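You operate a simulated robot arm through the tools that you are given. There is no shell and no other tool.

You are at the controls of a simulated robot arm. One attempt, no reset.

TASK
Stir the basin's powder in, then swish the green cloth clean there.
Fine: paddle back in its pot, cloth on the wire rack.

Only the result counts: the job must be done as asked and must still hold three seconds after the hand-in. Knocking over, shifting, dropping, spilling or breaking anything else fails it. Flat cloth is picked up by pressing the open fingertips on it (5 to 10 N) and closing them slowly along it; thin cloth reads only 2 to 8 mm in the jaws.

THE ROBOT
A 6-joint arm with a fingered hand, fixed in place. Base frame: the origin is at the foot of the arm, x ahead of it, y to its left, z up; the work surface is at about z = 910. Units: mm, degrees, N and s.
With the tool pointing down near the work surface it reaches from about 340 to 740 mm from the base axis. Its first joint turns from -115.0 to 115.0 degrees. Payload 4 kg.
The tool frame sits at the grasp point between the pads (the TCP): z along the fingers, y along the line on which they close. The tips reach 26 mm beyond it. Largest opening 132 mm; the body of the gripper starts 73 mm behind the TCP. The gripper is a hand of 4 fingers: y runs from the thumb to the fingers, the wrist lies at [0, 0, -239] in the tool frame, and closing takes about 1.5 s.
Orientation is that of the tool frame in the base frame, as [roll, pitch, yaw] about the fixed x, y, z axes, in that order (R = Rz(yaw) Ry(pitch) Rx(roll)). With the fingers straight down and closing along the base's y, the tool's x points along the base's -x, its y along +y and its z along -z.

THE INTERFACE
- The arm moves only by the tool play_rows. Its argument "series" is a list of rows, each a list of 6 numbers: the shift along the tool's x, y, z in mm, then the turn, a rotation vector about the tool's x, y, z in degrees. In form: [[dx, dy, dz, rx, ry, rz], ...]. A call has 1 to 20 rows; each row is the pose to reach, as a shift and turn from the pose commanded when the call began, along the tool's axes at that moment. "claw" is the gripper command, from -1 (shut) to 1 (fully open), values between in proportion, set as the call begins (left out, the last holds). A row lasts 0.2 s, in which the tool goes at most 50 mm and 8.6 degrees; a call with a longer step from one row to the next is refused whole, and so is a gripper value outside its range. A pose out of reach is approached as far as the arm can. The call stops where the force on the tool passes 40 N (or 10 N more than at its start, if that is more) or the arm is blocked; 0.2 s more then pass. The fingers move at their own pace (about 153 mm/s each) and stop on an object; they squeeze with about 31 N. The grip force told is the motor's: it shows also when the fingers shut on nothing. Time passes only in rows, and 0.2 s behind the last, so rows that repeat a pose let the fingers close. The reply holds the time, the measured pose of the TCP, the force on the tool along the base axes, the opening and the grip force, in the units named above and with some noise, with the torque about the TCP (base axes, N m) and any sound that the robot's microphone picked up, and new pictures: "views" is both (left out), scene, wrist or none.
- Cameras (640 x 400 px; columns grow to the right, rows downward): "scene" is fixed at [218.7, 498.3, 1712.7]; the picture's right is [-0.87, -0.48, 0.00], its down [-0.31, 0.57, -0.76] and it looks along [0.37, -0.67, -0.65] (base axes); focal length 339 px, centre (320, 200). "wrist" rides on the gripper at [68, 2, -97] in the tool frame; the picture's right is [-0.02, 1.00, 0.00], its down [-0.82, -0.02, -0.58] and it looks along [-0.58, -0.01, 0.82] (tool axes); focal length 270 px, centre (320, 200).
- slide_trunk(by): slides the trunk up (or, below 0, down) by that many mm; the arm rides with it, the base frame stays. It gives what a move gives, with no picture.
- curl_fingers(finger1, finger2, finger3, thumb_bend): sets how far each is bent, from 0 (flat) to 1 (curled in); at 0.3 the hand is open as for a grip, at 0.7 the pads meet at the TCP. One left out holds its place. A second passes; each finger stops where it meets its share of the squeeze, and holds until it gets a number again. A gripper value or a shape takes the hand back. It gives what a move gives, with no picture; readings hold the bend of each and the force on the fingers (four entries, about 0 where the hand has none), thumb and palm.
- preshape(shape): the hand has 4 fingers and takes this shape, open, in about a second: jaw (thumb against the fingers, like two jaws); tri (thumb and two fingers); tip (a fingertip pinch); poke (one finger out to press); point (the index stretched); flat (the hand flat); cup (the hand cupped); fist (a fist). The gripper value then closes the fingers along that shape, each until it touches; the sizes above hold for jaw. It gives what a move gives, with no picture.
- pixel_to_xyz(camera, pixels): for up to 12 pixels [column, row] of the newest picture of that camera ("zoom" is the newest enlarged one), the place [x, y, z] in the base frame of the surface seen there, good to about 2 mm. The clock stands still meanwhile.
- close_up(camera, box): a new picture of the part [left, top, right, bottom] of that camera's present view, enlarged. The clock stands still meanwhile.
- job_done(): hands the job in; it is judged then, once.

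Open the gripper and draw the arm clear of the work before you hand the job in, unless the task says otherwise.

The tools are called after "Call:" as name(argument=value, ...) on one line, values as JSON. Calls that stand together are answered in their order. play_rows: Moves the arm, as the interface text tells. Its arguments: {"type":"object","properties":{"series":{"type":"array"},"claw":{"type":"number"},"views":{"type":"string","enum":["both","scene","wrist","none"]}},"required":["series"]} The other tools are called the same way: slide_trunk (by) slides the trunk up or down; preshape (shape) gives the hand a shape; curl_fingers (finger1, finger2, finger3, thumb_bend) moves the fingers one by one; pixel_to_xyz (camera, pixels) gives the place of the surface under pixels of a picture; close_up (camera, box) takes an enlarged picture of a part of a camera's view; job_done () hands the job in.

At the start:

```text
clock: 0.0
tool_pos: [386.4, -135.9, 1405.9]
ee_rot: [-180.0, 0.0, 179.9]
contact_force: [0.0, -0.2, -0.3]
torque: [0.01, -0.01, -0.02]
finger_gap: 132.2
grasp_force: 0.1
shape: jaw
bend: [0.3, 0.3, 0.3, 0.3]
finger forces: [0.0, 0.0, 0.1, 0.0, 0.1, 0.0]
trunk travel left (down, up): [-900.0, 90.0]
```

scene: 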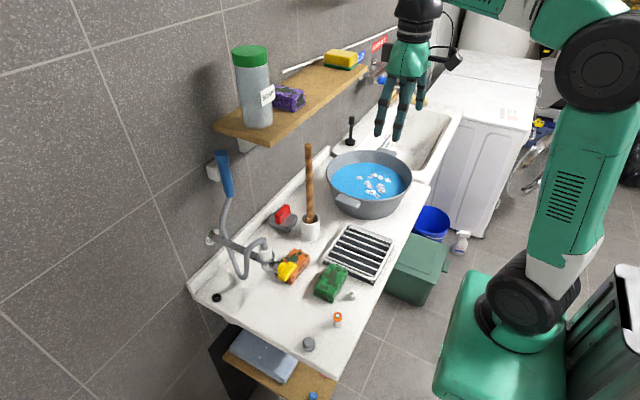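
wrist: 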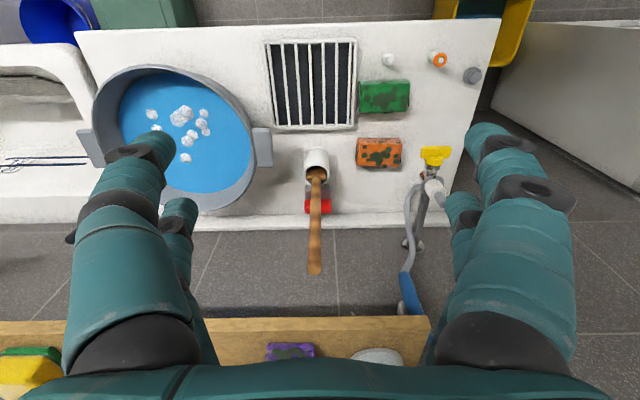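

The scene picture shows the basin at about (370,185), the paddle in its pot at (309,190), the rack at (360,252) and green cloth at (331,282). I'll enlarge those areas before moving.

Call:
close_up(camera="scene", box=[180, 130, 440, 300])

Call:
close_up(camera="wrist", box=[60, 20, 520, 310])

Call:
pixel_to_xyz(camera="scene", pixels=[[308, 147], [309, 180], [310, 212], [311, 222], [371, 180], [333, 280], [360, 252], [345, 200], [327, 175], [412, 178], [290, 265], [283, 215]])

Call:
pixel_to_xyz(camera="wrist", pixels=[[314, 270], [315, 200], [317, 160], [316, 180], [180, 120], [385, 97], [312, 85], [270, 45], [355, 45], [355, 128], [275, 128], [262, 145]])

```text
2.35 times, centred on (310, 215) of scene
```

zoom: 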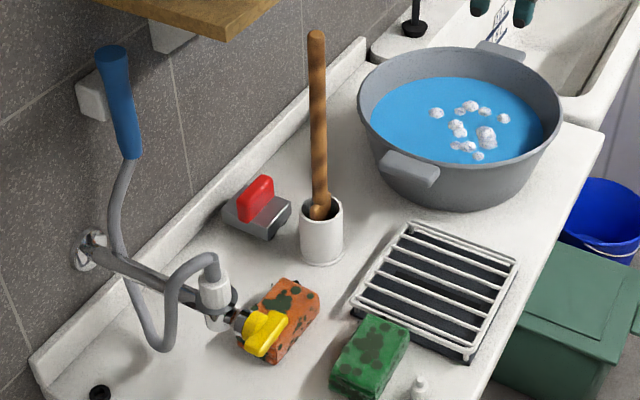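

```text
1.38 times, centred on (290, 165) of wrist
```

zoom: 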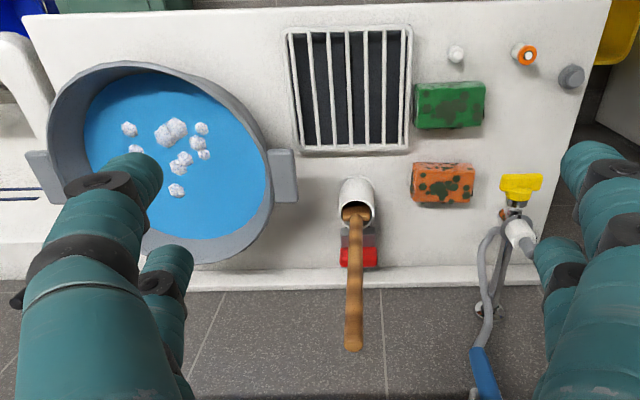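

```text
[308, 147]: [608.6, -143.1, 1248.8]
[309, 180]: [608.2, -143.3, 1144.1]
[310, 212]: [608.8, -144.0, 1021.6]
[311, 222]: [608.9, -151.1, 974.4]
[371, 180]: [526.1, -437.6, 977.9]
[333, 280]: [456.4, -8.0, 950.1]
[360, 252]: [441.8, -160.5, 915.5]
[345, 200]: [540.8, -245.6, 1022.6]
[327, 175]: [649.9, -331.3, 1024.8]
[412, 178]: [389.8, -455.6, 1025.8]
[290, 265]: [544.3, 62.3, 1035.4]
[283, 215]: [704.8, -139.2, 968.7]
```

```text
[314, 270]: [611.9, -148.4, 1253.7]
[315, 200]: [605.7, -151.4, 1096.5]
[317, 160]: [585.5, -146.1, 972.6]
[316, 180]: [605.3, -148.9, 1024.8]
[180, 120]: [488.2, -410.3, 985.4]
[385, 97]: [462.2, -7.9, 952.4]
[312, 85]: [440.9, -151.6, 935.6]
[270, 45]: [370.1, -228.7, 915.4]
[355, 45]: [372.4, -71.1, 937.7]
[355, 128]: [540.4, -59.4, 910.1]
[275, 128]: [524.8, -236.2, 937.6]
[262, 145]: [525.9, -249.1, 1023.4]
```

The green item at wrist (385,97) looks like a stained green pad with its top near z 950. I'll measure its edges, the shelf that could block the arm, the pot, the basin and the shower hose.

Call:
pixel_to_xyz(camera="scene", pixels=[[220, 128], [272, 143], [368, 70], [320, 68], [255, 50], [256, 115], [222, 160], [228, 195], [240, 275], [269, 257], [350, 148], [351, 118]])

Call:
pixel_to_xyz(camera="wrist", pixels=[[361, 83], [409, 83], [361, 111], [409, 108], [388, 60], [437, 60], [472, 75], [380, 155], [100, 325], [425, 325], [290, 352], [380, 355]])

Call:
close_up(camera="wrist", box=[340, 40, 500, 190])

Call:
close_up(camera="scene", box=[250, 200, 400, 340])

```text
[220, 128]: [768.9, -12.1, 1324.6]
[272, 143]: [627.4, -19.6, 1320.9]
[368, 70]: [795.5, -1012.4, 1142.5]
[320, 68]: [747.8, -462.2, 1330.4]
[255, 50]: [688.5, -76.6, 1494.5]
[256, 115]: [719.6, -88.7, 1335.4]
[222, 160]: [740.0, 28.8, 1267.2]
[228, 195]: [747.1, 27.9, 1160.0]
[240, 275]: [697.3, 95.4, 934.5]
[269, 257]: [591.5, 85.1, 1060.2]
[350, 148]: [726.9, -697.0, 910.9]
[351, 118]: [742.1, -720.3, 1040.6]
```

```text
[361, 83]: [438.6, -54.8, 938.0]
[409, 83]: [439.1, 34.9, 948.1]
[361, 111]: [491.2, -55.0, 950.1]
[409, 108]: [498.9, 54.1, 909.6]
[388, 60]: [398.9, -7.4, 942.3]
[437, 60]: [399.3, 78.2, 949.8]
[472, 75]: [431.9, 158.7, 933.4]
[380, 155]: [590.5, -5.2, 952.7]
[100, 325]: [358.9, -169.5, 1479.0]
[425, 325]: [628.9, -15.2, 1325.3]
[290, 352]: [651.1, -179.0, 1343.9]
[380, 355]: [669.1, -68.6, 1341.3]
```

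```text
2.67 times, centred on (420, 115) of wrist
```

zoom: 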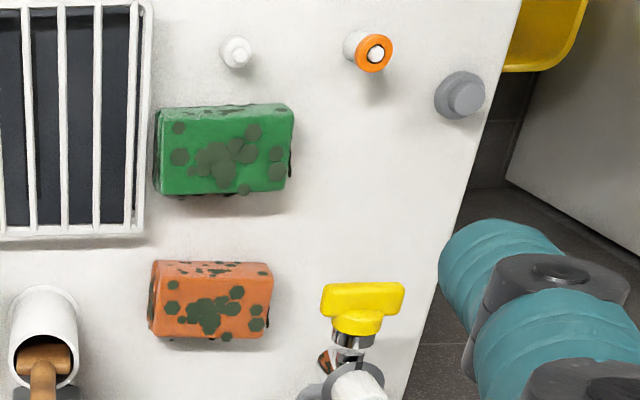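

```text
2.86 times, centred on (325, 270) of scene
```

zoom: 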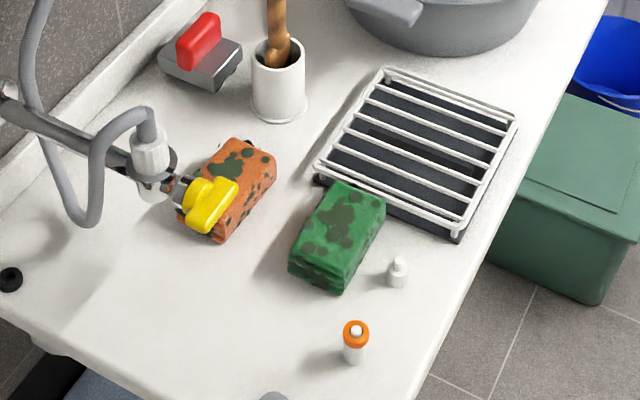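

The shelf front edge is at about x=628 with its top near z=1335, directly above the paddle's handle at about x=615. A straight-up approach or lift would hit it, so I'll measure the handle, pot, basin rim and robot shoulder more finely.

Call:
pixel_to_xyz(camera="scene", pixels=[[520, 290], [590, 80], [308, 144], [304, 160], [313, 160], [301, 218], [319, 218], [310, 240], [272, 147], [265, 138], [330, 92], [390, 120]])

Call:
close_up(camera="scene", box=[270, 130, 350, 250])

Call:
close_up(camera="scene", box=[310, 135, 430, 225])

```text
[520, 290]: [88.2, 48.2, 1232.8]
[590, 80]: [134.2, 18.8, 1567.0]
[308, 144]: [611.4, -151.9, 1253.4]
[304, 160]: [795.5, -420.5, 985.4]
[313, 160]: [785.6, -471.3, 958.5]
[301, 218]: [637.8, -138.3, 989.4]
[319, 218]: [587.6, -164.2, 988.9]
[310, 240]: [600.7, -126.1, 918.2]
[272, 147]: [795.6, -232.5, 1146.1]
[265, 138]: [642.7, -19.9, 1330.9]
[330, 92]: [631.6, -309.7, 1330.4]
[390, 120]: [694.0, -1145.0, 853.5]
```

```text
3.33 times, centred on (310, 190) of scene
```

zoom: 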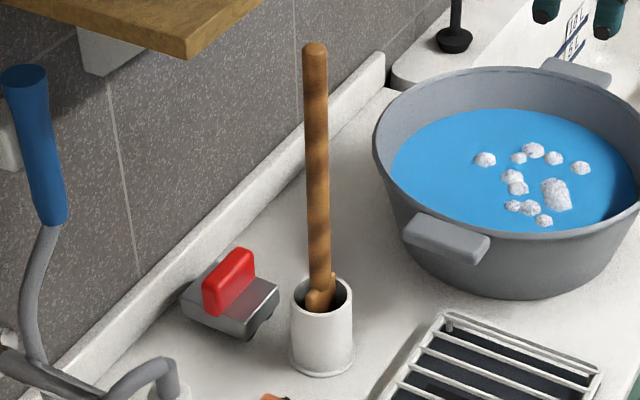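

```text
4.44 times, centred on (370, 180) of scene
```

zoom: 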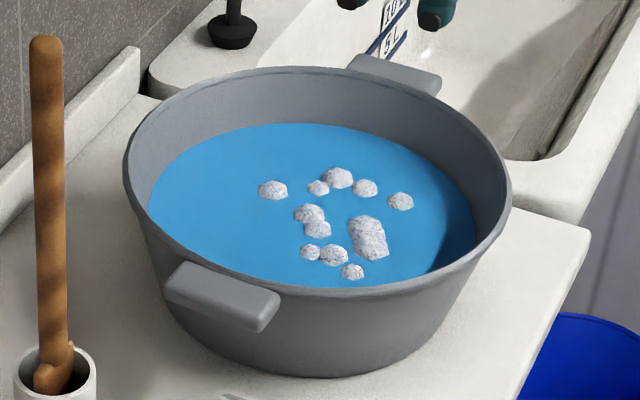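

The last enlarged picture shows the basin rim, the water and the pot clearly. I'll read rim, water and pot points from it.

Call:
pixel_to_xyz(camera="zoom", pixels=[[47, 42], [47, 120], [47, 300], [20, 360], [90, 362], [127, 160], [508, 190], [320, 68], [330, 290], [170, 215], [450, 220], [65, 350]])

Call:
pixel_to_xyz(camera="zoom", pixels=[[35, 40], [58, 45], [225, 300], [278, 290], [168, 290], [435, 90], [350, 62], [330, 128], [340, 370], [480, 250], [272, 188], [368, 238]])

Call:
close_up(camera="wrist", box=[290, 140, 345, 280])

```text
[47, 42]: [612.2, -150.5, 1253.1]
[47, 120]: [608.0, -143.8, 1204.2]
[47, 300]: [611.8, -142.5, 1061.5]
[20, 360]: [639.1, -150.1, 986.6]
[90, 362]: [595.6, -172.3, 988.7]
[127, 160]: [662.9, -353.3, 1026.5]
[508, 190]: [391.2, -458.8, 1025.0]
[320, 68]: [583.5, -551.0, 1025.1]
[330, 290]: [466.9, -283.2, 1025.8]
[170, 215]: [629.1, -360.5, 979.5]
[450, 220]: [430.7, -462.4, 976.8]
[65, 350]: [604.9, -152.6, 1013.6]
```

```text
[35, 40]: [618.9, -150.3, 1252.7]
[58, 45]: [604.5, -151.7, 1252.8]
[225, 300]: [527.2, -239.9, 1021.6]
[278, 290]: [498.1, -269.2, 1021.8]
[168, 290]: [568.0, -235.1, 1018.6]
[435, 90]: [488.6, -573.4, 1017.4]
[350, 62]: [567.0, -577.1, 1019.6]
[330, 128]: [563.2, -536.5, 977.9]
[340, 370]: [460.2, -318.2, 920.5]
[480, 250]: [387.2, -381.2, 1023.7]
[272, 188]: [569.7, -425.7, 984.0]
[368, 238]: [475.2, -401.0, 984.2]
```

```text
2.86 times, centred on (318, 210) of wrist
```

zoom: 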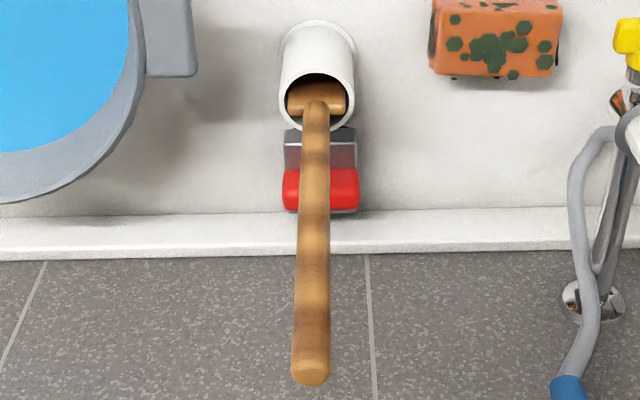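

The handle axis is near (612.5, -151.5) with its top at z≈1253. The pot rim is at z≈989, the blade is about 43 mm wide along y, and the basin centre is near (528, -411). I'll tip the hand to horizontal (tool z along +x) in free space on the robot's side of the handle.

Call:
play_rows(series=[[-8, -1, 19, 0, -7.5, 0], [-16, -2.5, 38, 0, -15, 0], [-24, -4, 57, 0, -22.5, 0], [-32, -5, 75, 0, -30, 0], [-40, -6.5, 94, 0, -37.5, 0], [-48, -8, 113, 0, -45, 0], [-56, -9, 132, 0, -52.5, 0], [-64, -10, 150, 0, -60, 0], [-72, -11.5, 169, 0, -67.5, 0], [-80, -13, 188, 0, -75, 0], [-90, -14, 207, 0, -82.5, 0], [-100, -15.5, 226, 0, -90, 0], [-100, -15.5, 226, 0, -90, 0]], claw=1)

```text
clock: 2.8
tool_pos: [488.4, -73.4, 1442.4]
ee_rot: [177.5, 70.3, 175.9]
contact_force: [0.5, -0.7, 0.5]
torque: [0.04, 0.0, 0.03]
finger_gap: 132.1
grasp_force: 0.0
shape: jaw
bend: [0.3, 0.3, 0.3, 0.3]
finger forces: [0.0, 0.0, 0.0, 0.1, 0.1, 0.1]
out of reach, approached as far as the arm can: row 7, 8, 9, 10, 11, 12, 13
trunk travel left (down, up): [-900.0, 90.0]
```

scene: 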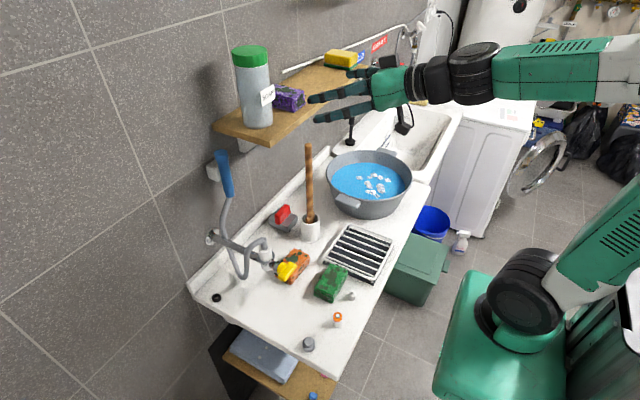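
wrist: 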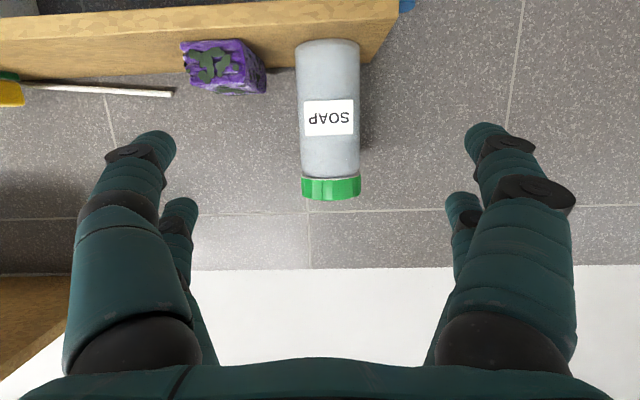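

The hand reached 70° of tip at (488, -73, 1442), and the rest was out of reach because the wrist was too close to the shoulder. Lowering the trunk gives the wrist more distance from the shoulder, and the space under the hand is free, so I'll slide it down 300.

Call:
slide_trunk(by=-300)

```text
clock: 5.8
tool_pos: [488.6, -75.0, 1142.6]
ee_rot: [177.6, 70.2, 175.9]
contact_force: [-0.5, -0.4, 0.0]
torque: [0.01, 0.0, 0.0]
finger_gap: 131.8
grasp_force: 0.1
shape: jaw
bend: [0.3, 0.3, 0.3, 0.3]
finger forces: [0.0, 0.1, 0.1, 0.1, 0.1, 0.0]
trunk travel left (down, up): [-600.0, 390.0]
```

The trunk is now 300 mm lower and the TCP is at (488.6, -75, 1142.6) with nothing touched. I'll send a null row to check what pose the arm takes as commanded.

Call:
play_rows(series=[[0, 0, 0, 0, 0, 0]], views="none")

```text
clock: 6.2
tool_pos: [487.8, -72.9, 1142.1]
ee_rot: [177.7, 70.3, 175.9]
contact_force: [-0.6, 0.1, -0.2]
torque: [0.02, 0.02, -0.01]
finger_gap: 132.1
grasp_force: 0.2
shape: jaw
bend: [0.3, 0.3, 0.3, 0.3]
finger forces: [0.0, 0.1, 0.0, 0.0, 0.1, 0.0]
trunk travel left (down, up): [-600.0, 390.0]
```

A null row keeps the current pose, so commands start from where the arm really is. Now I'll level the hand (z along +x, y along +y) and bring it to a pre-grasp spot at about (535, -151.5, 1150), roughly 70 mm short of the handle.

Call:
play_rows(series=[[-6.3, -19.2, 11, -0.45, -4.92, -0.28], [-12.6, -38.4, 22, -0.9, -9.84, -0.55], [-18.9, -57.6, 33, -1.35, -14.75, -0.83], [-25.2, -76.85, 43.9, -1.79, -19.67, -1.1], [-25.2, -76.85, 43.9, -1.79, -19.67, -1.1], [-25.2, -76.85, 43.9, -1.79, -19.67, -1.1]])

```text
clock: 7.6
tool_pos: [539.4, -121.1, 1291.0]
ee_rot: [165.0, 84.8, 164.2]
contact_force: [1.7, -0.9, -0.2]
torque: [-0.01, -0.03, 0.04]
finger_gap: 131.9
grasp_force: 0.1
shape: jaw
bend: [0.3, 0.3, 0.3, 0.3]
finger forces: [0.0, 0.0, 0.0, 0.1, 0.1, 0.0]
out of reach, approached as far as the arm can: row 1, 2, 3, 4, 5, 6
trunk travel left (down, up): [-600.0, 390.0]
```

scene: 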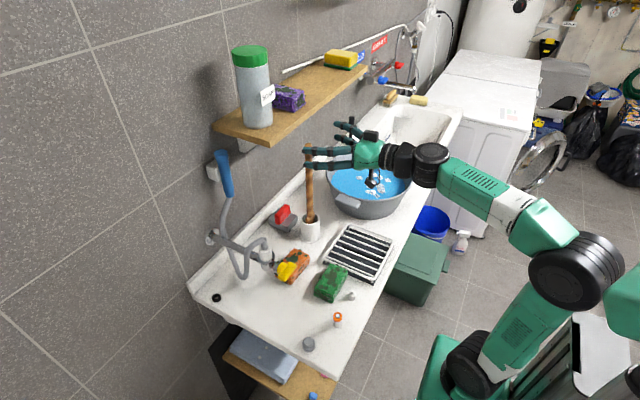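
wrist: 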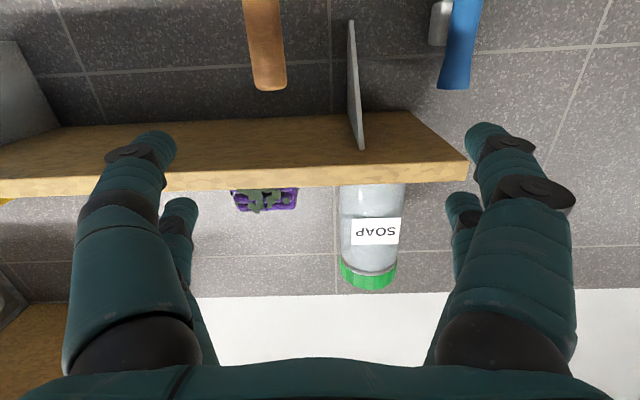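

The arm stopped short at (539, -121, 1291), so the lower pose is out of reach in this arm configuration. I'll read where the shoulder, elbow and wrist sit from the scene picture.

Call:
pixel_to_xyz(camera="scene", pixels=[[460, 365], [490, 330], [530, 300], [570, 270], [615, 290], [540, 230], [480, 185], [430, 165], [400, 160], [370, 155], [372, 180], [630, 300]])

Call:
close_up(camera="scene", box=[290, 90, 640, 400])

```text
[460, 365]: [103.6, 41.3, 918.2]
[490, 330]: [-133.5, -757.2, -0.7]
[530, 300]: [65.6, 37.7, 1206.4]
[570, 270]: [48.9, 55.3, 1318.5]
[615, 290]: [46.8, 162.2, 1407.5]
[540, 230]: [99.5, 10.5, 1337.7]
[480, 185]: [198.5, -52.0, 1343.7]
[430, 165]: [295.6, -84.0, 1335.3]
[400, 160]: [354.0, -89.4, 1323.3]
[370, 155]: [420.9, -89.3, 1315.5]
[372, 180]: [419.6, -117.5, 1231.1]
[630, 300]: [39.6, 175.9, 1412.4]
```

```text
1.29 times, centred on (465, 245) of scene
```

zoom: 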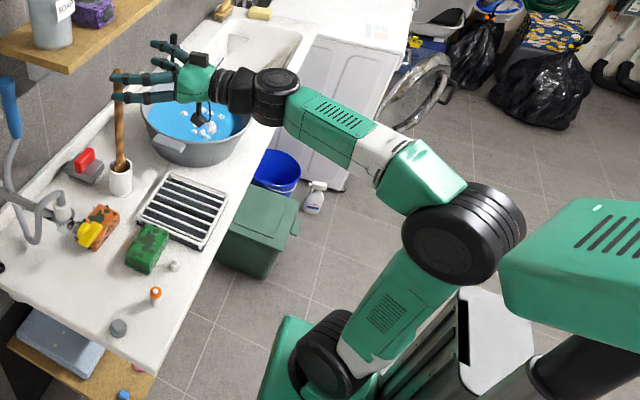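

The hand can only bend downward from the forearm, so a level hand needs the elbow lower than the wrist, which means a lower trunk. I'll raise the hand first, backing off from the shelf a little, so it clears the rack and pot when the trunk goes down.

Call:
play_rows(series=[[-36.6, -6.8, -13.2, 0, 0, 0], [-73.3, -13.5, -26.3, 0, 0, 0], [-110, -20.3, -39.5, 0, 0, 0], [-146.6, -27.1, -52.6, 0, 0, 0], [-146.6, -27.1, -52.6, 0, 0, 0]], views="none")

Call:
pixel_to_xyz(camera="scene", pixels=[[415, 270], [400, 260], [445, 250], [432, 220], [460, 240]])

```text
clock: 8.8
tool_pos: [495.8, -153.5, 1444.1]
ee_rot: [165.4, 84.9, 164.8]
contact_force: [0.3, -0.5, 0.4]
torque: [0.03, -0.02, 0.03]
finger_gap: 132.1
grasp_force: 0.2
shape: jaw
bend: [0.3, 0.3, 0.3, 0.3]
finger forces: [0.0, 0.1, 0.0, 0.0, 0.0, 0.0]
trunk travel left (down, up): [-600.0, 390.0]
```

```text
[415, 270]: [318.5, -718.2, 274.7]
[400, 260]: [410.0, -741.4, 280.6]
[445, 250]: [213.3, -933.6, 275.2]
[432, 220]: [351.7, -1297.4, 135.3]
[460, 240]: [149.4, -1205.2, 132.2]
```

That raise was reached and nothing is in the way below. Sliding the trunk down 280 brings the level hand to z≈1164, short of the handle.

Call:
slide_trunk(by=-280)

```text
clock: 11.6
tool_pos: [496.8, -153.4, 1164.5]
ee_rot: [165.4, 85.0, 164.9]
contact_force: [-0.4, 0.2, 1.1]
torque: [0.03, 0.0, 0.04]
finger_gap: 132.2
grasp_force: 0.0
shape: jaw
bend: [0.3, 0.3, 0.3, 0.3]
finger forces: [0.1, 0.1, 0.1, 0.1, 0.0, 0.0]
trunk travel left (down, up): [-320.0, 670.0]
```

The hand is at (497, -153, 1164) and nearly level. I'll level it exactly and move to (540, -151.5, 1150), just in front of the handle with the fingers still open.

Call:
play_rows(series=[[5.4, 1, 22, -0.25, -2.42, -0.64], [10.85, 2, 44.3, -0.5, -4.84, -1.28], [10.85, 2, 44.3, -0.5, -4.84, -1.28], [10.85, 2, 44.3, -0.5, -4.84, -1.28]])

```text
clock: 12.6
tool_pos: [541.2, -152.5, 1149.6]
ee_rot: [153.9, 89.9, 153.7]
contact_force: [-0.4, -0.3, 0.1]
torque: [-0.01, -0.01, 0.03]
finger_gap: 131.8
grasp_force: 0.0
shape: jaw
bend: [0.3, 0.3, 0.3, 0.3]
finger forces: [0.0, 0.0, 0.0, 0.1, 0.1, 0.1]
trunk travel left (down, up): [-320.0, 670.0]
```

scene: 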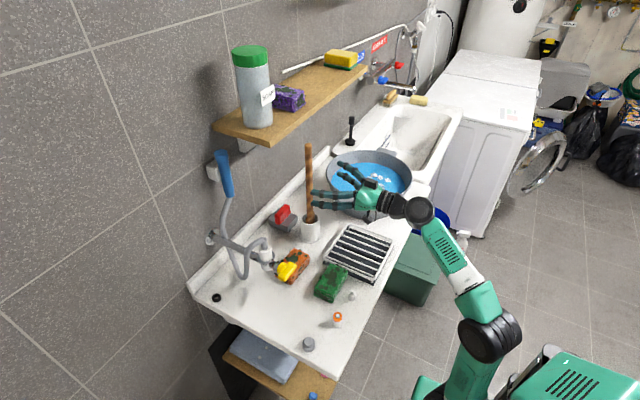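
wrist: 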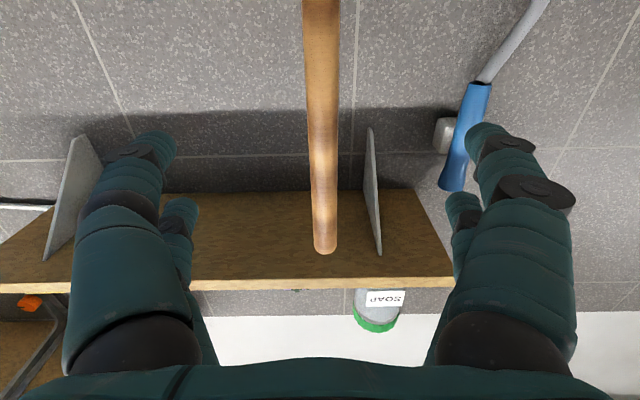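

The hand is level, and the handle at wrist (322,100) lies centred between thumb and fingers. I'll measure the handle and shelf edge from this view before closing in.

Call:
pixel_to_xyz(camera="wrist", pixels=[[322, 20], [322, 100], [322, 180], [310, 100], [335, 100], [325, 250], [312, 180], [334, 180], [300, 280], [300, 195], [400, 280], [373, 220]])

Call:
close_up(camera="scene", box=[280, 130, 440, 250])

```text
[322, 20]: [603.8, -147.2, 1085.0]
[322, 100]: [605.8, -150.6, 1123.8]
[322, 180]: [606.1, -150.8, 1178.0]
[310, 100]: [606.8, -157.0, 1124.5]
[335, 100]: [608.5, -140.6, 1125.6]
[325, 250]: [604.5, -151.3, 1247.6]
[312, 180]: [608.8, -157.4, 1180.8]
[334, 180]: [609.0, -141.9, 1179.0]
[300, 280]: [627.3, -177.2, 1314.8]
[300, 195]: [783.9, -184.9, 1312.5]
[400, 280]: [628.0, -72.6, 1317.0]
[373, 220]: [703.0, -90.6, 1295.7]
```

```text
3.33 times, centred on (360, 190) of scene
```

zoom: 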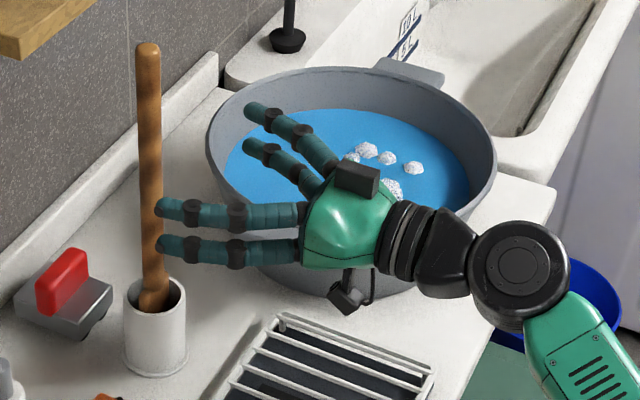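

The handle axis is at about (614, -150, z) with a radius of about 9, and the shelf's underside is at z 1312 with its edge at x 627.5. I'll advance 72 mm along the fingers and shift y by +2.3 to centre the handle in the grasp.

Call:
play_rows(series=[[0, 0.8, 24, 0, 0, 0], [0, 1.6, 48, 0, 0, 0], [0, 2.3, 72, 0, 0, 0], [0, 2.3, 72, 0, 0, 0], [0, 2.3, 72, 0, 0, 0]])

```text
clock: 13.8
tool_pos: [612.2, -149.7, 1150.6]
ee_rot: [-24.3, 89.9, -24.4]
contact_force: [1.1, -0.7, -0.6]
torque: [-0.02, 0.01, 0.0]
finger_gap: 131.6
grasp_force: 0.0
shape: jaw
bend: [0.3, 0.3, 0.3, 0.3]
finger forces: [0.1, 0.1, 0.0, 0.0, 0.1, 0.0]
trunk travel left (down, up): [-320.0, 670.0]
```

scene: 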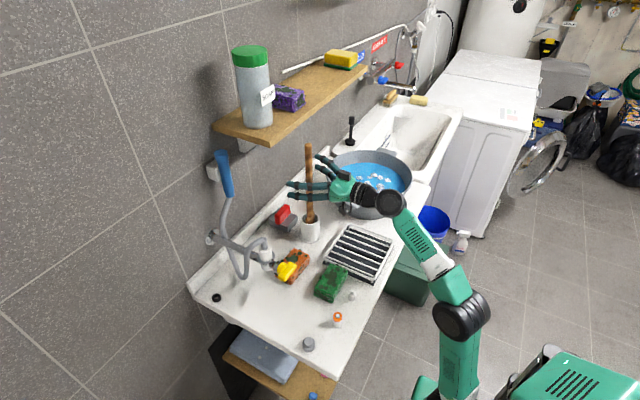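
wrist: 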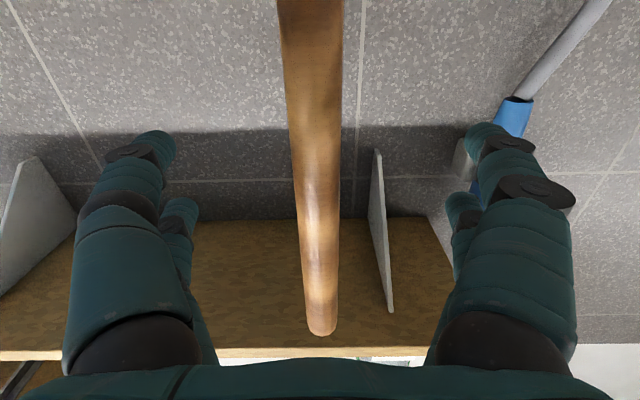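

The handle now sits between the fingers, at about column 320 at row 200. I'll close part way to a 46 mm gap and check centring.

Call:
play_rows(series=[[0, 0, 0, 0, 0, 0], [0, 0, 0, 0, 0, 0], [0, 0, 0, 0, 0, 0], [0, 0, 0, 0, 0, 0], [0, 0, 0, 0, 0, 0]], claw=-0.3, views="wrist")

```text
clock: 15.0
tool_pos: [611.8, -149.7, 1151.1]
ee_rot: [156.9, 90.0, 156.9]
contact_force: [-0.1, -0.5, 0.2]
torque: [-0.02, 0.02, 0.0]
finger_gap: 46.6
grasp_force: 0.1
shape: jaw
bend: [0.73, 0.73, 0.73, 0.7]
finger forces: [0.0, 0.1, 0.1, 0.1, 0.0, 0.1]
trunk travel left (down, up): [-320.0, 670.0]
```

wrist: 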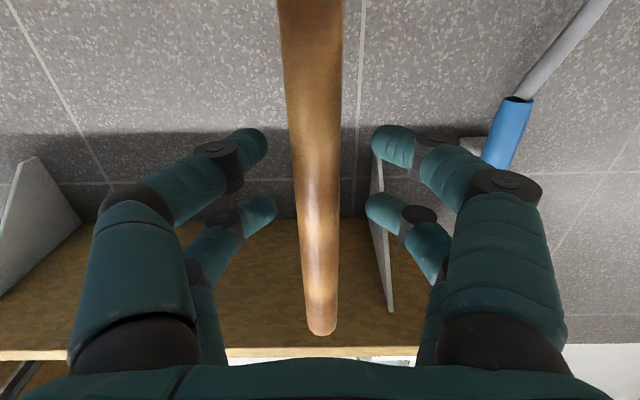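

The fingertips at columns 268/371 and 276/365 are even about the handle at roughly 319. I'll close onto the handle fully.

Call:
play_rows(series=[[0, 0, 0, 0, 0, 0], [0, 0, 0, 0, 0, 0], [0, 0, 0, 0, 0, 0]], claw=-0.64, views="none")

Call:
play_rows(series=[[0, 0, 0, 0, 0, 0], [0, 0, 0, 0, 0, 0], [0, 0, 0, 0, 0, 0], [0, 0, 0, 0, 0, 0], [0, 0, 0, 0, 0, 0]], claw=-1)

```text
clock: 15.8
tool_pos: [612.3, -149.9, 1150.4]
ee_rot: [-24.9, 89.9, -25.0]
contact_force: [0.0, 0.7, -0.1]
torque: [0.01, -0.01, 0.01]
finger_gap: 24.1
grasp_force: 0.1
shape: jaw
bend: [0.73, 0.73, 0.73, 0.7]
finger forces: [0.0, 0.1, 0.0, 0.0, 0.0, 0.0]
trunk travel left (down, up): [-320.0, 670.0]
```

```text
clock: 17.0
tool_pos: [614.3, -150.1, 1150.3]
ee_rot: [160.4, 89.9, 160.2]
contact_force: [14.7, -3.8, 5.8]
torque: [-0.03, -0.12, 0.02]
finger_gap: 0.0
grasp_force: 31.0
shape: jaw
bend: [0.69, 0.67, 0.7, 0.72]
finger forces: [0.1, 0.1, 0.0, 0.0, 0.0, 0.0]
trunk travel left (down, up): [-320.0, 670.0]
```

scene: 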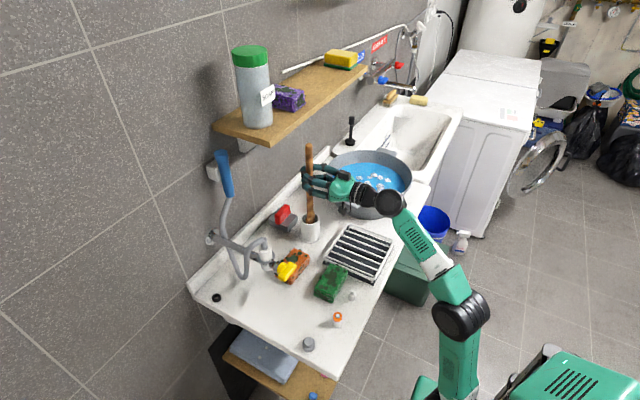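
wrist: 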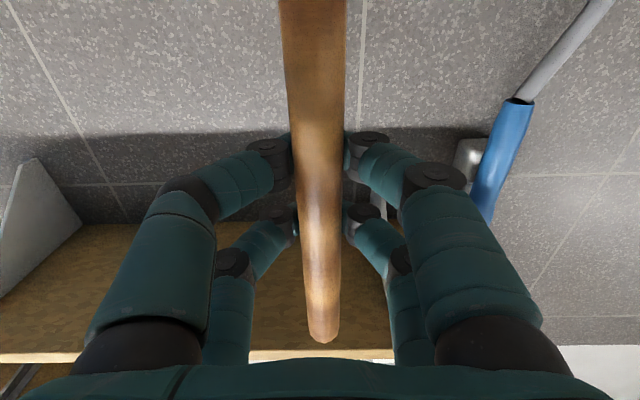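

The reading says gap 0 with 31 N, yet the fingers appear wrapped around the handle, and there is a 15 N push along x. I'll look closely before doing anything else.

Call:
close_up(camera="wrist", box=[220, 110, 420, 350])

Call:
close_up(camera="scene", box=[270, 130, 400, 250])

Call:
pixel_to_xyz(camera="wrist", pixels=[[315, 30], [315, 100], [318, 180], [321, 250], [321, 330], [295, 100], [338, 100], [291, 150], [348, 150], [297, 225], [345, 225]])

```text
1.67 times, centred on (320, 230) of wrist
```

zoom: 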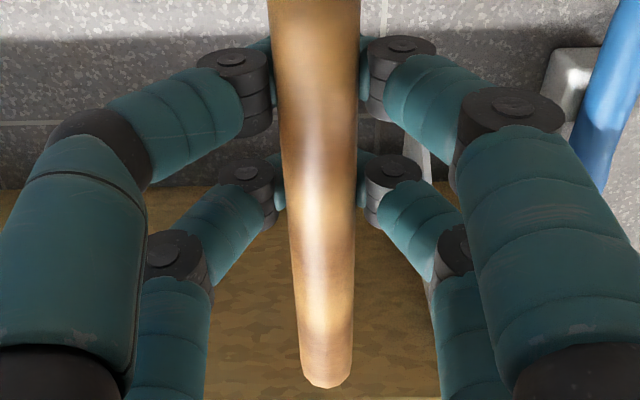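

```text
3.33 times, centred on (335, 190) of scene
```

zoom: 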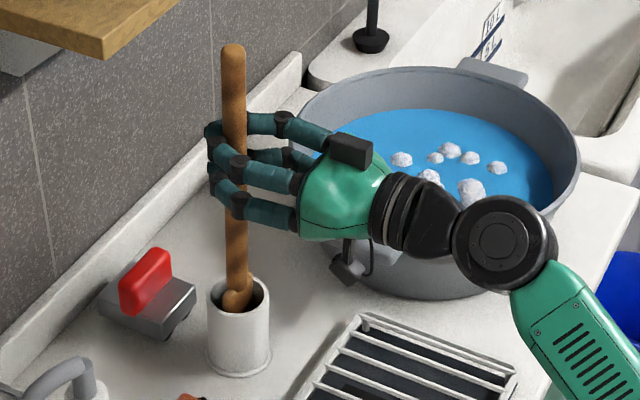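

```text
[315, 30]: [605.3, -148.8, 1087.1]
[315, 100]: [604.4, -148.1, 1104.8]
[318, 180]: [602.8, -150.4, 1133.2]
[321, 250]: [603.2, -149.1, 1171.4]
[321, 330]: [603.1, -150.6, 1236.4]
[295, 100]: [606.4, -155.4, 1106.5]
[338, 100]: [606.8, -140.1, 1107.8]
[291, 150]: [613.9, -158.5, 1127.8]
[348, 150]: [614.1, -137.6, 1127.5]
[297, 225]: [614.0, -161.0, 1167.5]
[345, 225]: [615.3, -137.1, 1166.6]
```

The four fingertips have met behind the handle, caging it rather than clamping it. I'll measure where the tips and finger joints are now.

Call:
pixel_to_xyz(camera="zoom", pixels=[[212, 130], [213, 172], [240, 165], [237, 202], [285, 118], [285, 155], [215, 145], [216, 185], [298, 178], [350, 150], [330, 200], [235, 60]])

Call:
close_up(camera="scene", box=[295, 155, 365, 210])

```text
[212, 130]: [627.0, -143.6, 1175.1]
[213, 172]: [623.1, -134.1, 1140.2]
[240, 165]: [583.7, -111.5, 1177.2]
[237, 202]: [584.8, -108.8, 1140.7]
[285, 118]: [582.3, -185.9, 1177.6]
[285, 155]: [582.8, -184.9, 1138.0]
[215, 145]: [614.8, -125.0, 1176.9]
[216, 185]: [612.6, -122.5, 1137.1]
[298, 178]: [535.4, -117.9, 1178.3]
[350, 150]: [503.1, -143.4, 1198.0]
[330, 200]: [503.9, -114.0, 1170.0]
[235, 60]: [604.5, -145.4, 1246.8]
```

```text
7.27 times, centred on (330, 182) of scene
```

zoom: 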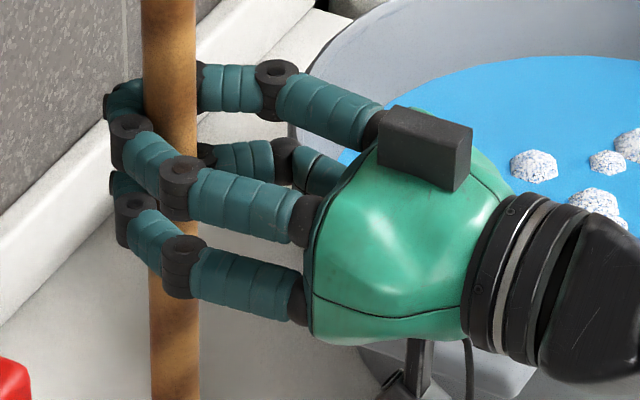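

The tips meet at about x 627, just behind the handle (axis about 612), so the hand is roughly 14 mm too deep for a pad pinch. I'll open back to the 46 mm gap to relieve the pull and check that the handle and pot stand as before.

Call:
play_rows(series=[[0, 0, 0, 0, 0, 0], [0, 0, 0, 0, 0, 0], [0, 0, 0, 0, 0, 0], [0, 0, 0, 0, 0, 0]], claw=-0.3)

Call:
pixel_to_xyz(camera="wrist", pixels=[[315, 30], [315, 100], [318, 180], [321, 250], [321, 330], [270, 145], [372, 145], [275, 205], [366, 205], [318, 145]])

Call:
close_up(camera="scene", box=[270, 130, 400, 250])

```text
clock: 18.0
tool_pos: [612.0, -149.2, 1151.0]
ee_rot: [-14.5, 90.0, -14.5]
contact_force: [0.6, -0.1, 0.8]
torque: [-0.01, 0.0, 0.0]
finger_gap: 46.1
grasp_force: 0.1
shape: jaw
bend: [0.74, 0.74, 0.74, 0.7]
finger forces: [0.1, 0.0, 0.1, 0.0, 0.1, 0.0]
trunk travel left (down, up): [-320.0, 670.0]
```

scene: 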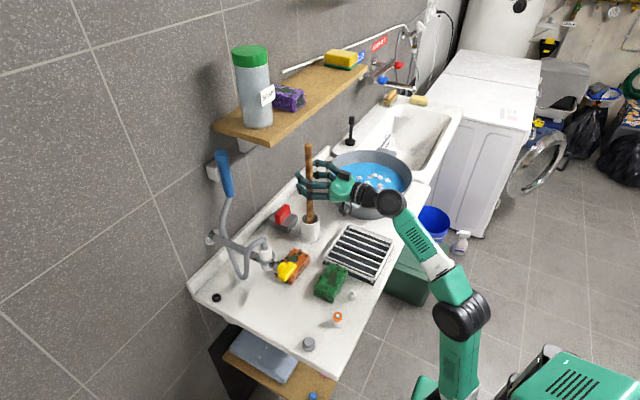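
wrist: 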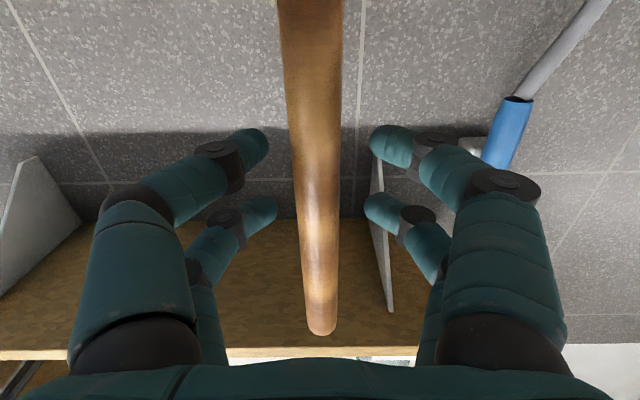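

```text
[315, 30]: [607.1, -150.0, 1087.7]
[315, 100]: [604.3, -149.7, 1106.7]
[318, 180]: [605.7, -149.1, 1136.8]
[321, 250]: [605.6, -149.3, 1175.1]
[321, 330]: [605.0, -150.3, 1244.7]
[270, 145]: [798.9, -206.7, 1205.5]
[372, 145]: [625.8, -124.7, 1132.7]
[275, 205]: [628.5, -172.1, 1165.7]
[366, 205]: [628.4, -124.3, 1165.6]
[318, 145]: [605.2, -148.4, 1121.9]
```

```text
3.33 times, centred on (335, 190) of scene
```

zoom: 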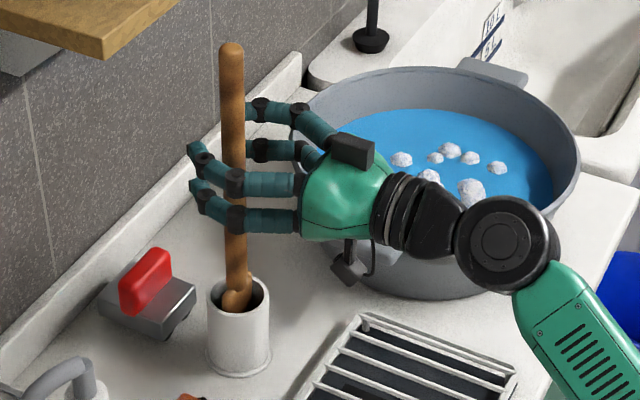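

The handle is back at its original place (front x≈605) and the pot is unmoved. The tips reach about 15 mm past the TCP, so I'll retract 6 mm to put the handle between the fingertip pads, then close in steps.

Call:
play_rows(series=[[0, -0.7, -6, 0, 0, 0], [0, -0.7, -6, 0, 0, 0], [0, -0.7, -6, 0, 0, 0]], claw=-0.6, views="wrist")

Call:
close_up(camera="wrist", box=[220, 100, 420, 260])

```text
clock: 18.8
tool_pos: [606.5, -150.8, 1150.6]
ee_rot: [158.5, 89.9, 158.4]
contact_force: [0.3, -0.3, 0.8]
torque: [0.0, 0.01, 0.02]
finger_gap: 26.8
grasp_force: 0.1
shape: jaw
bend: [0.73, 0.73, 0.73, 0.7]
finger forces: [0.1, 0.1, 0.0, 0.1, 0.1, 0.1]
trunk travel left (down, up): [-320.0, 670.0]
```

wrist: 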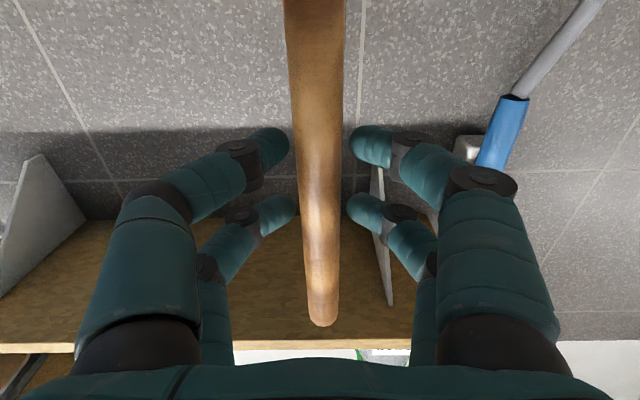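

```text
2.50 times, centred on (320, 180) of wrist
```

zoom: 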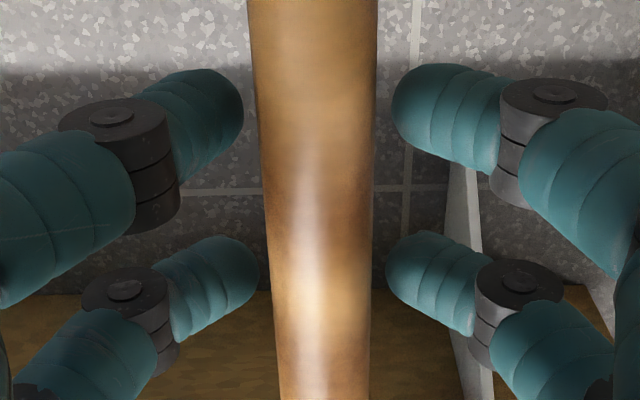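

The rounded tips are now about 4 mm off the handle each side. I'll read their x positions against the handle axis at 615.

Call:
pixel_to_xyz(camera="zoom", pixels=[[238, 105], [398, 100], [253, 272], [392, 268], [215, 85], [420, 75], [230, 250], [410, 245], [310, 100], [315, 270], [200, 120], [450, 120]])

```text
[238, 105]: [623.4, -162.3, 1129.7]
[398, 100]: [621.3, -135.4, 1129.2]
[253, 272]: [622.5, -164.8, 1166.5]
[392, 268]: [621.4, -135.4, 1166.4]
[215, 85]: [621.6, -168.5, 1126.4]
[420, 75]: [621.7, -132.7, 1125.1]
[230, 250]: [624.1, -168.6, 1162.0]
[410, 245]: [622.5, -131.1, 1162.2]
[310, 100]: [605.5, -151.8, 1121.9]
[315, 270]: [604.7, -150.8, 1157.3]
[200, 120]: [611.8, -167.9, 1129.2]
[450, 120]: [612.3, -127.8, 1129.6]
```

The innermost tip points are at x≈622, about 7 mm behind the handle axis. I'll retract 6.5 mm more, then close fully and check the gap.

Call:
play_rows(series=[[0, 0, -6.5, 0, 0, 0], [0, 0, -6.5, 0, 0, 0], [0, 0, -6.5, 0, 0, 0]], claw=-0.6, views="none")

Call:
play_rows(series=[[0, 0, 0, 0, 0, 0], [0, 0, 0, 0, 0, 0], [0, 0, 0, 0, 0, 0], [0, 0, 0, 0, 0, 0], [0, 0, 0, 0, 0, 0]], claw=-0.8)

Call:
close_up(camera="wrist", box=[220, 100, 420, 260])

```text
clock: 19.6
tool_pos: [598.4, -150.1, 1150.6]
ee_rot: [-25.7, 90.0, -25.8]
contact_force: [0.5, -0.2, -0.2]
torque: [0.03, 0.0, 0.0]
finger_gap: 26.5
grasp_force: 0.0
shape: jaw
bend: [0.73, 0.73, 0.73, 0.7]
finger forces: [0.0, 0.1, 0.1, 0.0, 0.1, 0.0]
trunk travel left (down, up): [-320.0, 670.0]
```

```text
clock: 20.8
tool_pos: [600.9, -149.9, 1150.8]
ee_rot: [-21.0, 90.0, -21.4]
contact_force: [8.9, -1.3, 5.5]
torque: [-0.03, -0.06, -0.04]
finger_gap: 13.1
grasp_force: 30.9
shape: jaw
bend: [0.72, 0.72, 0.72, 0.7]
finger forces: [27.2, 27.2, 27.5, 0.1, 27.4, 0.0]
trunk travel left (down, up): [-320.0, 670.0]
```

scene: 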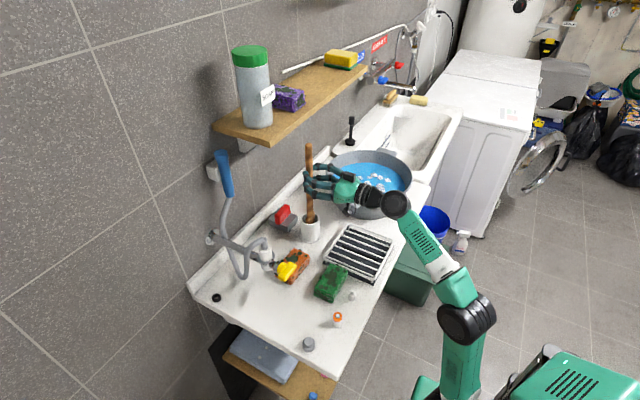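
wrist: 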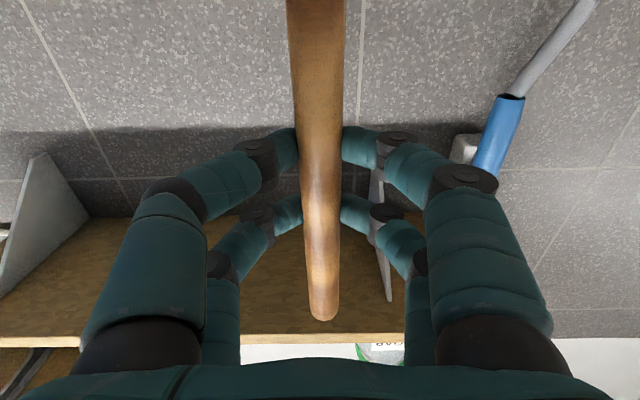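

```text
2.50 times, centred on (320, 180) of wrist
```

zoom: 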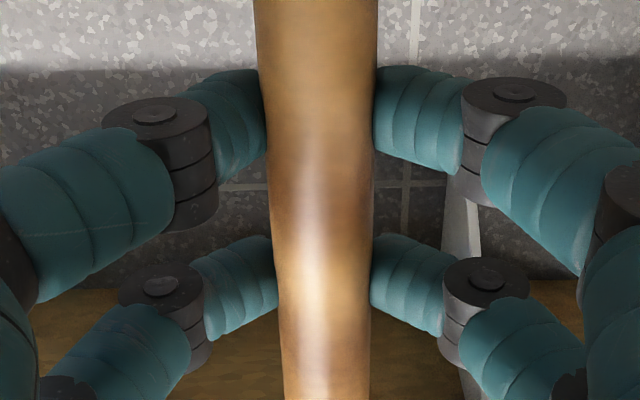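

The grip now bears on the handle (27 N per finger, gap 13). The 9 N along x says the tips are still a bit behind the axis and pull the handle toward the palm. I'll reopen slightly, retract 4 mm more and close again.

Call:
play_rows(series=[[0, 0, 0, 0, 0, 0], [0, 0, 0, 0, 0, 0], [0, 0, -4, 0, 0, 0], [0, 0, -4, 0, 0, 0]], claw=-0.6, views="none")

Call:
play_rows(series=[[0, 0, 0, 0, 0, 0], [0, 0, 0, 0, 0, 0], [0, 0, 0, 0, 0, 0], [0, 0, 0, 0, 0, 0], [0, 0, 0, 0, 0, 0]], claw=-0.8, views="wrist")

Call:
close_up(camera="wrist", box=[220, 100, 420, 260])

```text
clock: 21.8
tool_pos: [596.1, -150.6, 1150.9]
ee_rot: [167.0, 90.0, 166.9]
contact_force: [-0.5, 0.4, 0.1]
torque: [0.0, 0.02, 0.0]
finger_gap: 26.2
grasp_force: 0.1
shape: jaw
bend: [0.73, 0.73, 0.73, 0.7]
finger forces: [0.0, 0.1, 0.0, 0.0, 0.0, 0.2]
trunk travel left (down, up): [-320.0, 670.0]
```

```text
clock: 23.0
tool_pos: [595.2, -150.4, 1150.3]
ee_rot: [-32.0, 90.0, -31.9]
contact_force: [-1.8, -0.3, -1.2]
torque: [-0.03, 0.03, -0.03]
finger_gap: 13.8
grasp_force: 31.2
shape: jaw
bend: [0.72, 0.72, 0.72, 0.7]
finger forces: [26.5, 26.4, 26.1, 0.1, 27.7, 0.1]
trunk travel left (down, up): [-320.0, 670.0]
```

wrist: 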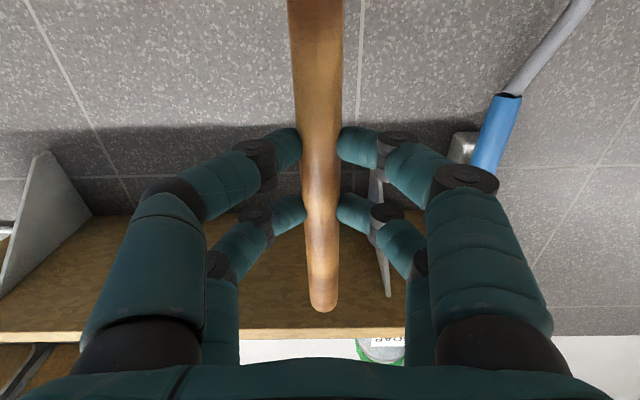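

```text
2.50 times, centred on (320, 180) of wrist
```

zoom: 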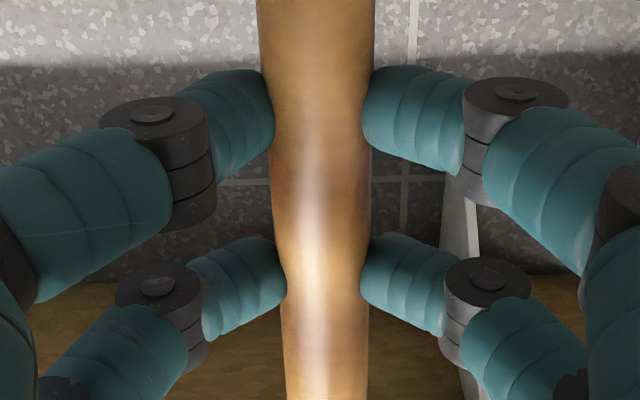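

Forces are now balanced (under 2 N) with about 26 N on each finger and the tips centred on the handle's sides at z≈1130 and 1167. I'll hold at full squeeze and lift straight up 30 mm slowly, staying below the shelf.

Call:
play_rows(series=[[0, 0, 0, 0, 0, 0], [-5, 0, 0, 0, 0, 0], [-10, 0, 0, 0, 0, 0], [-15, 0, 0, 0, 0, 0], [-20, 0, -1, 0, 0, 0], [-25, 0, -2, 0, 0, 0], [-30, 0, -3, 0, 0, 0], [-30, 0, -3, 0, 0, 0]], claw=-1)

Call:
close_up(camera="scene", box=[270, 130, 400, 250])

```text
clock: 24.8
tool_pos: [592.7, -150.7, 1181.2]
ee_rot: [175.1, 90.0, 174.9]
contact_force: [-0.2, 0.1, -1.1]
torque: [0.02, 0.04, 0.02]
finger_gap: 13.3
grasp_force: 31.0
shape: jaw
bend: [0.72, 0.72, 0.72, 0.7]
finger forces: [26.6, 26.5, 26.2, 0.0, 27.2, 0.0]
trunk travel left (down, up): [-320.0, 670.0]
```

scene: 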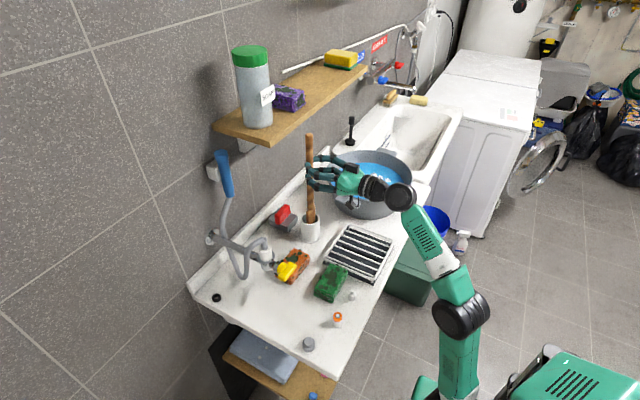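
wrist: 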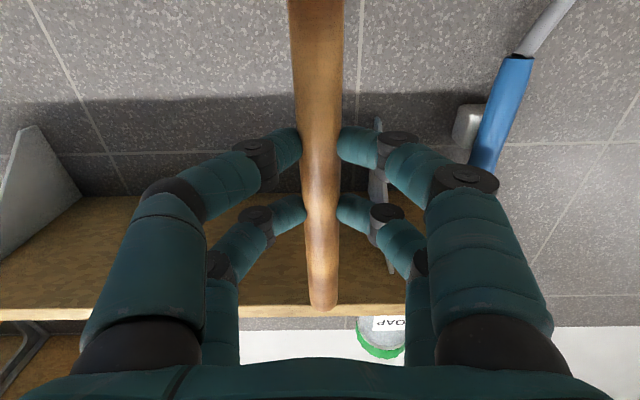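

```text
3.33 times, centred on (335, 190) of scene
```

zoom: 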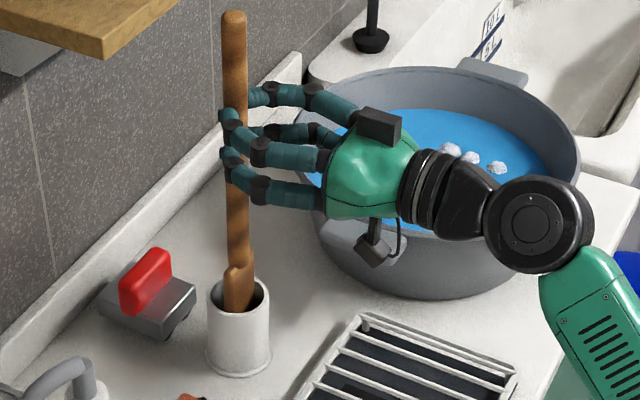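

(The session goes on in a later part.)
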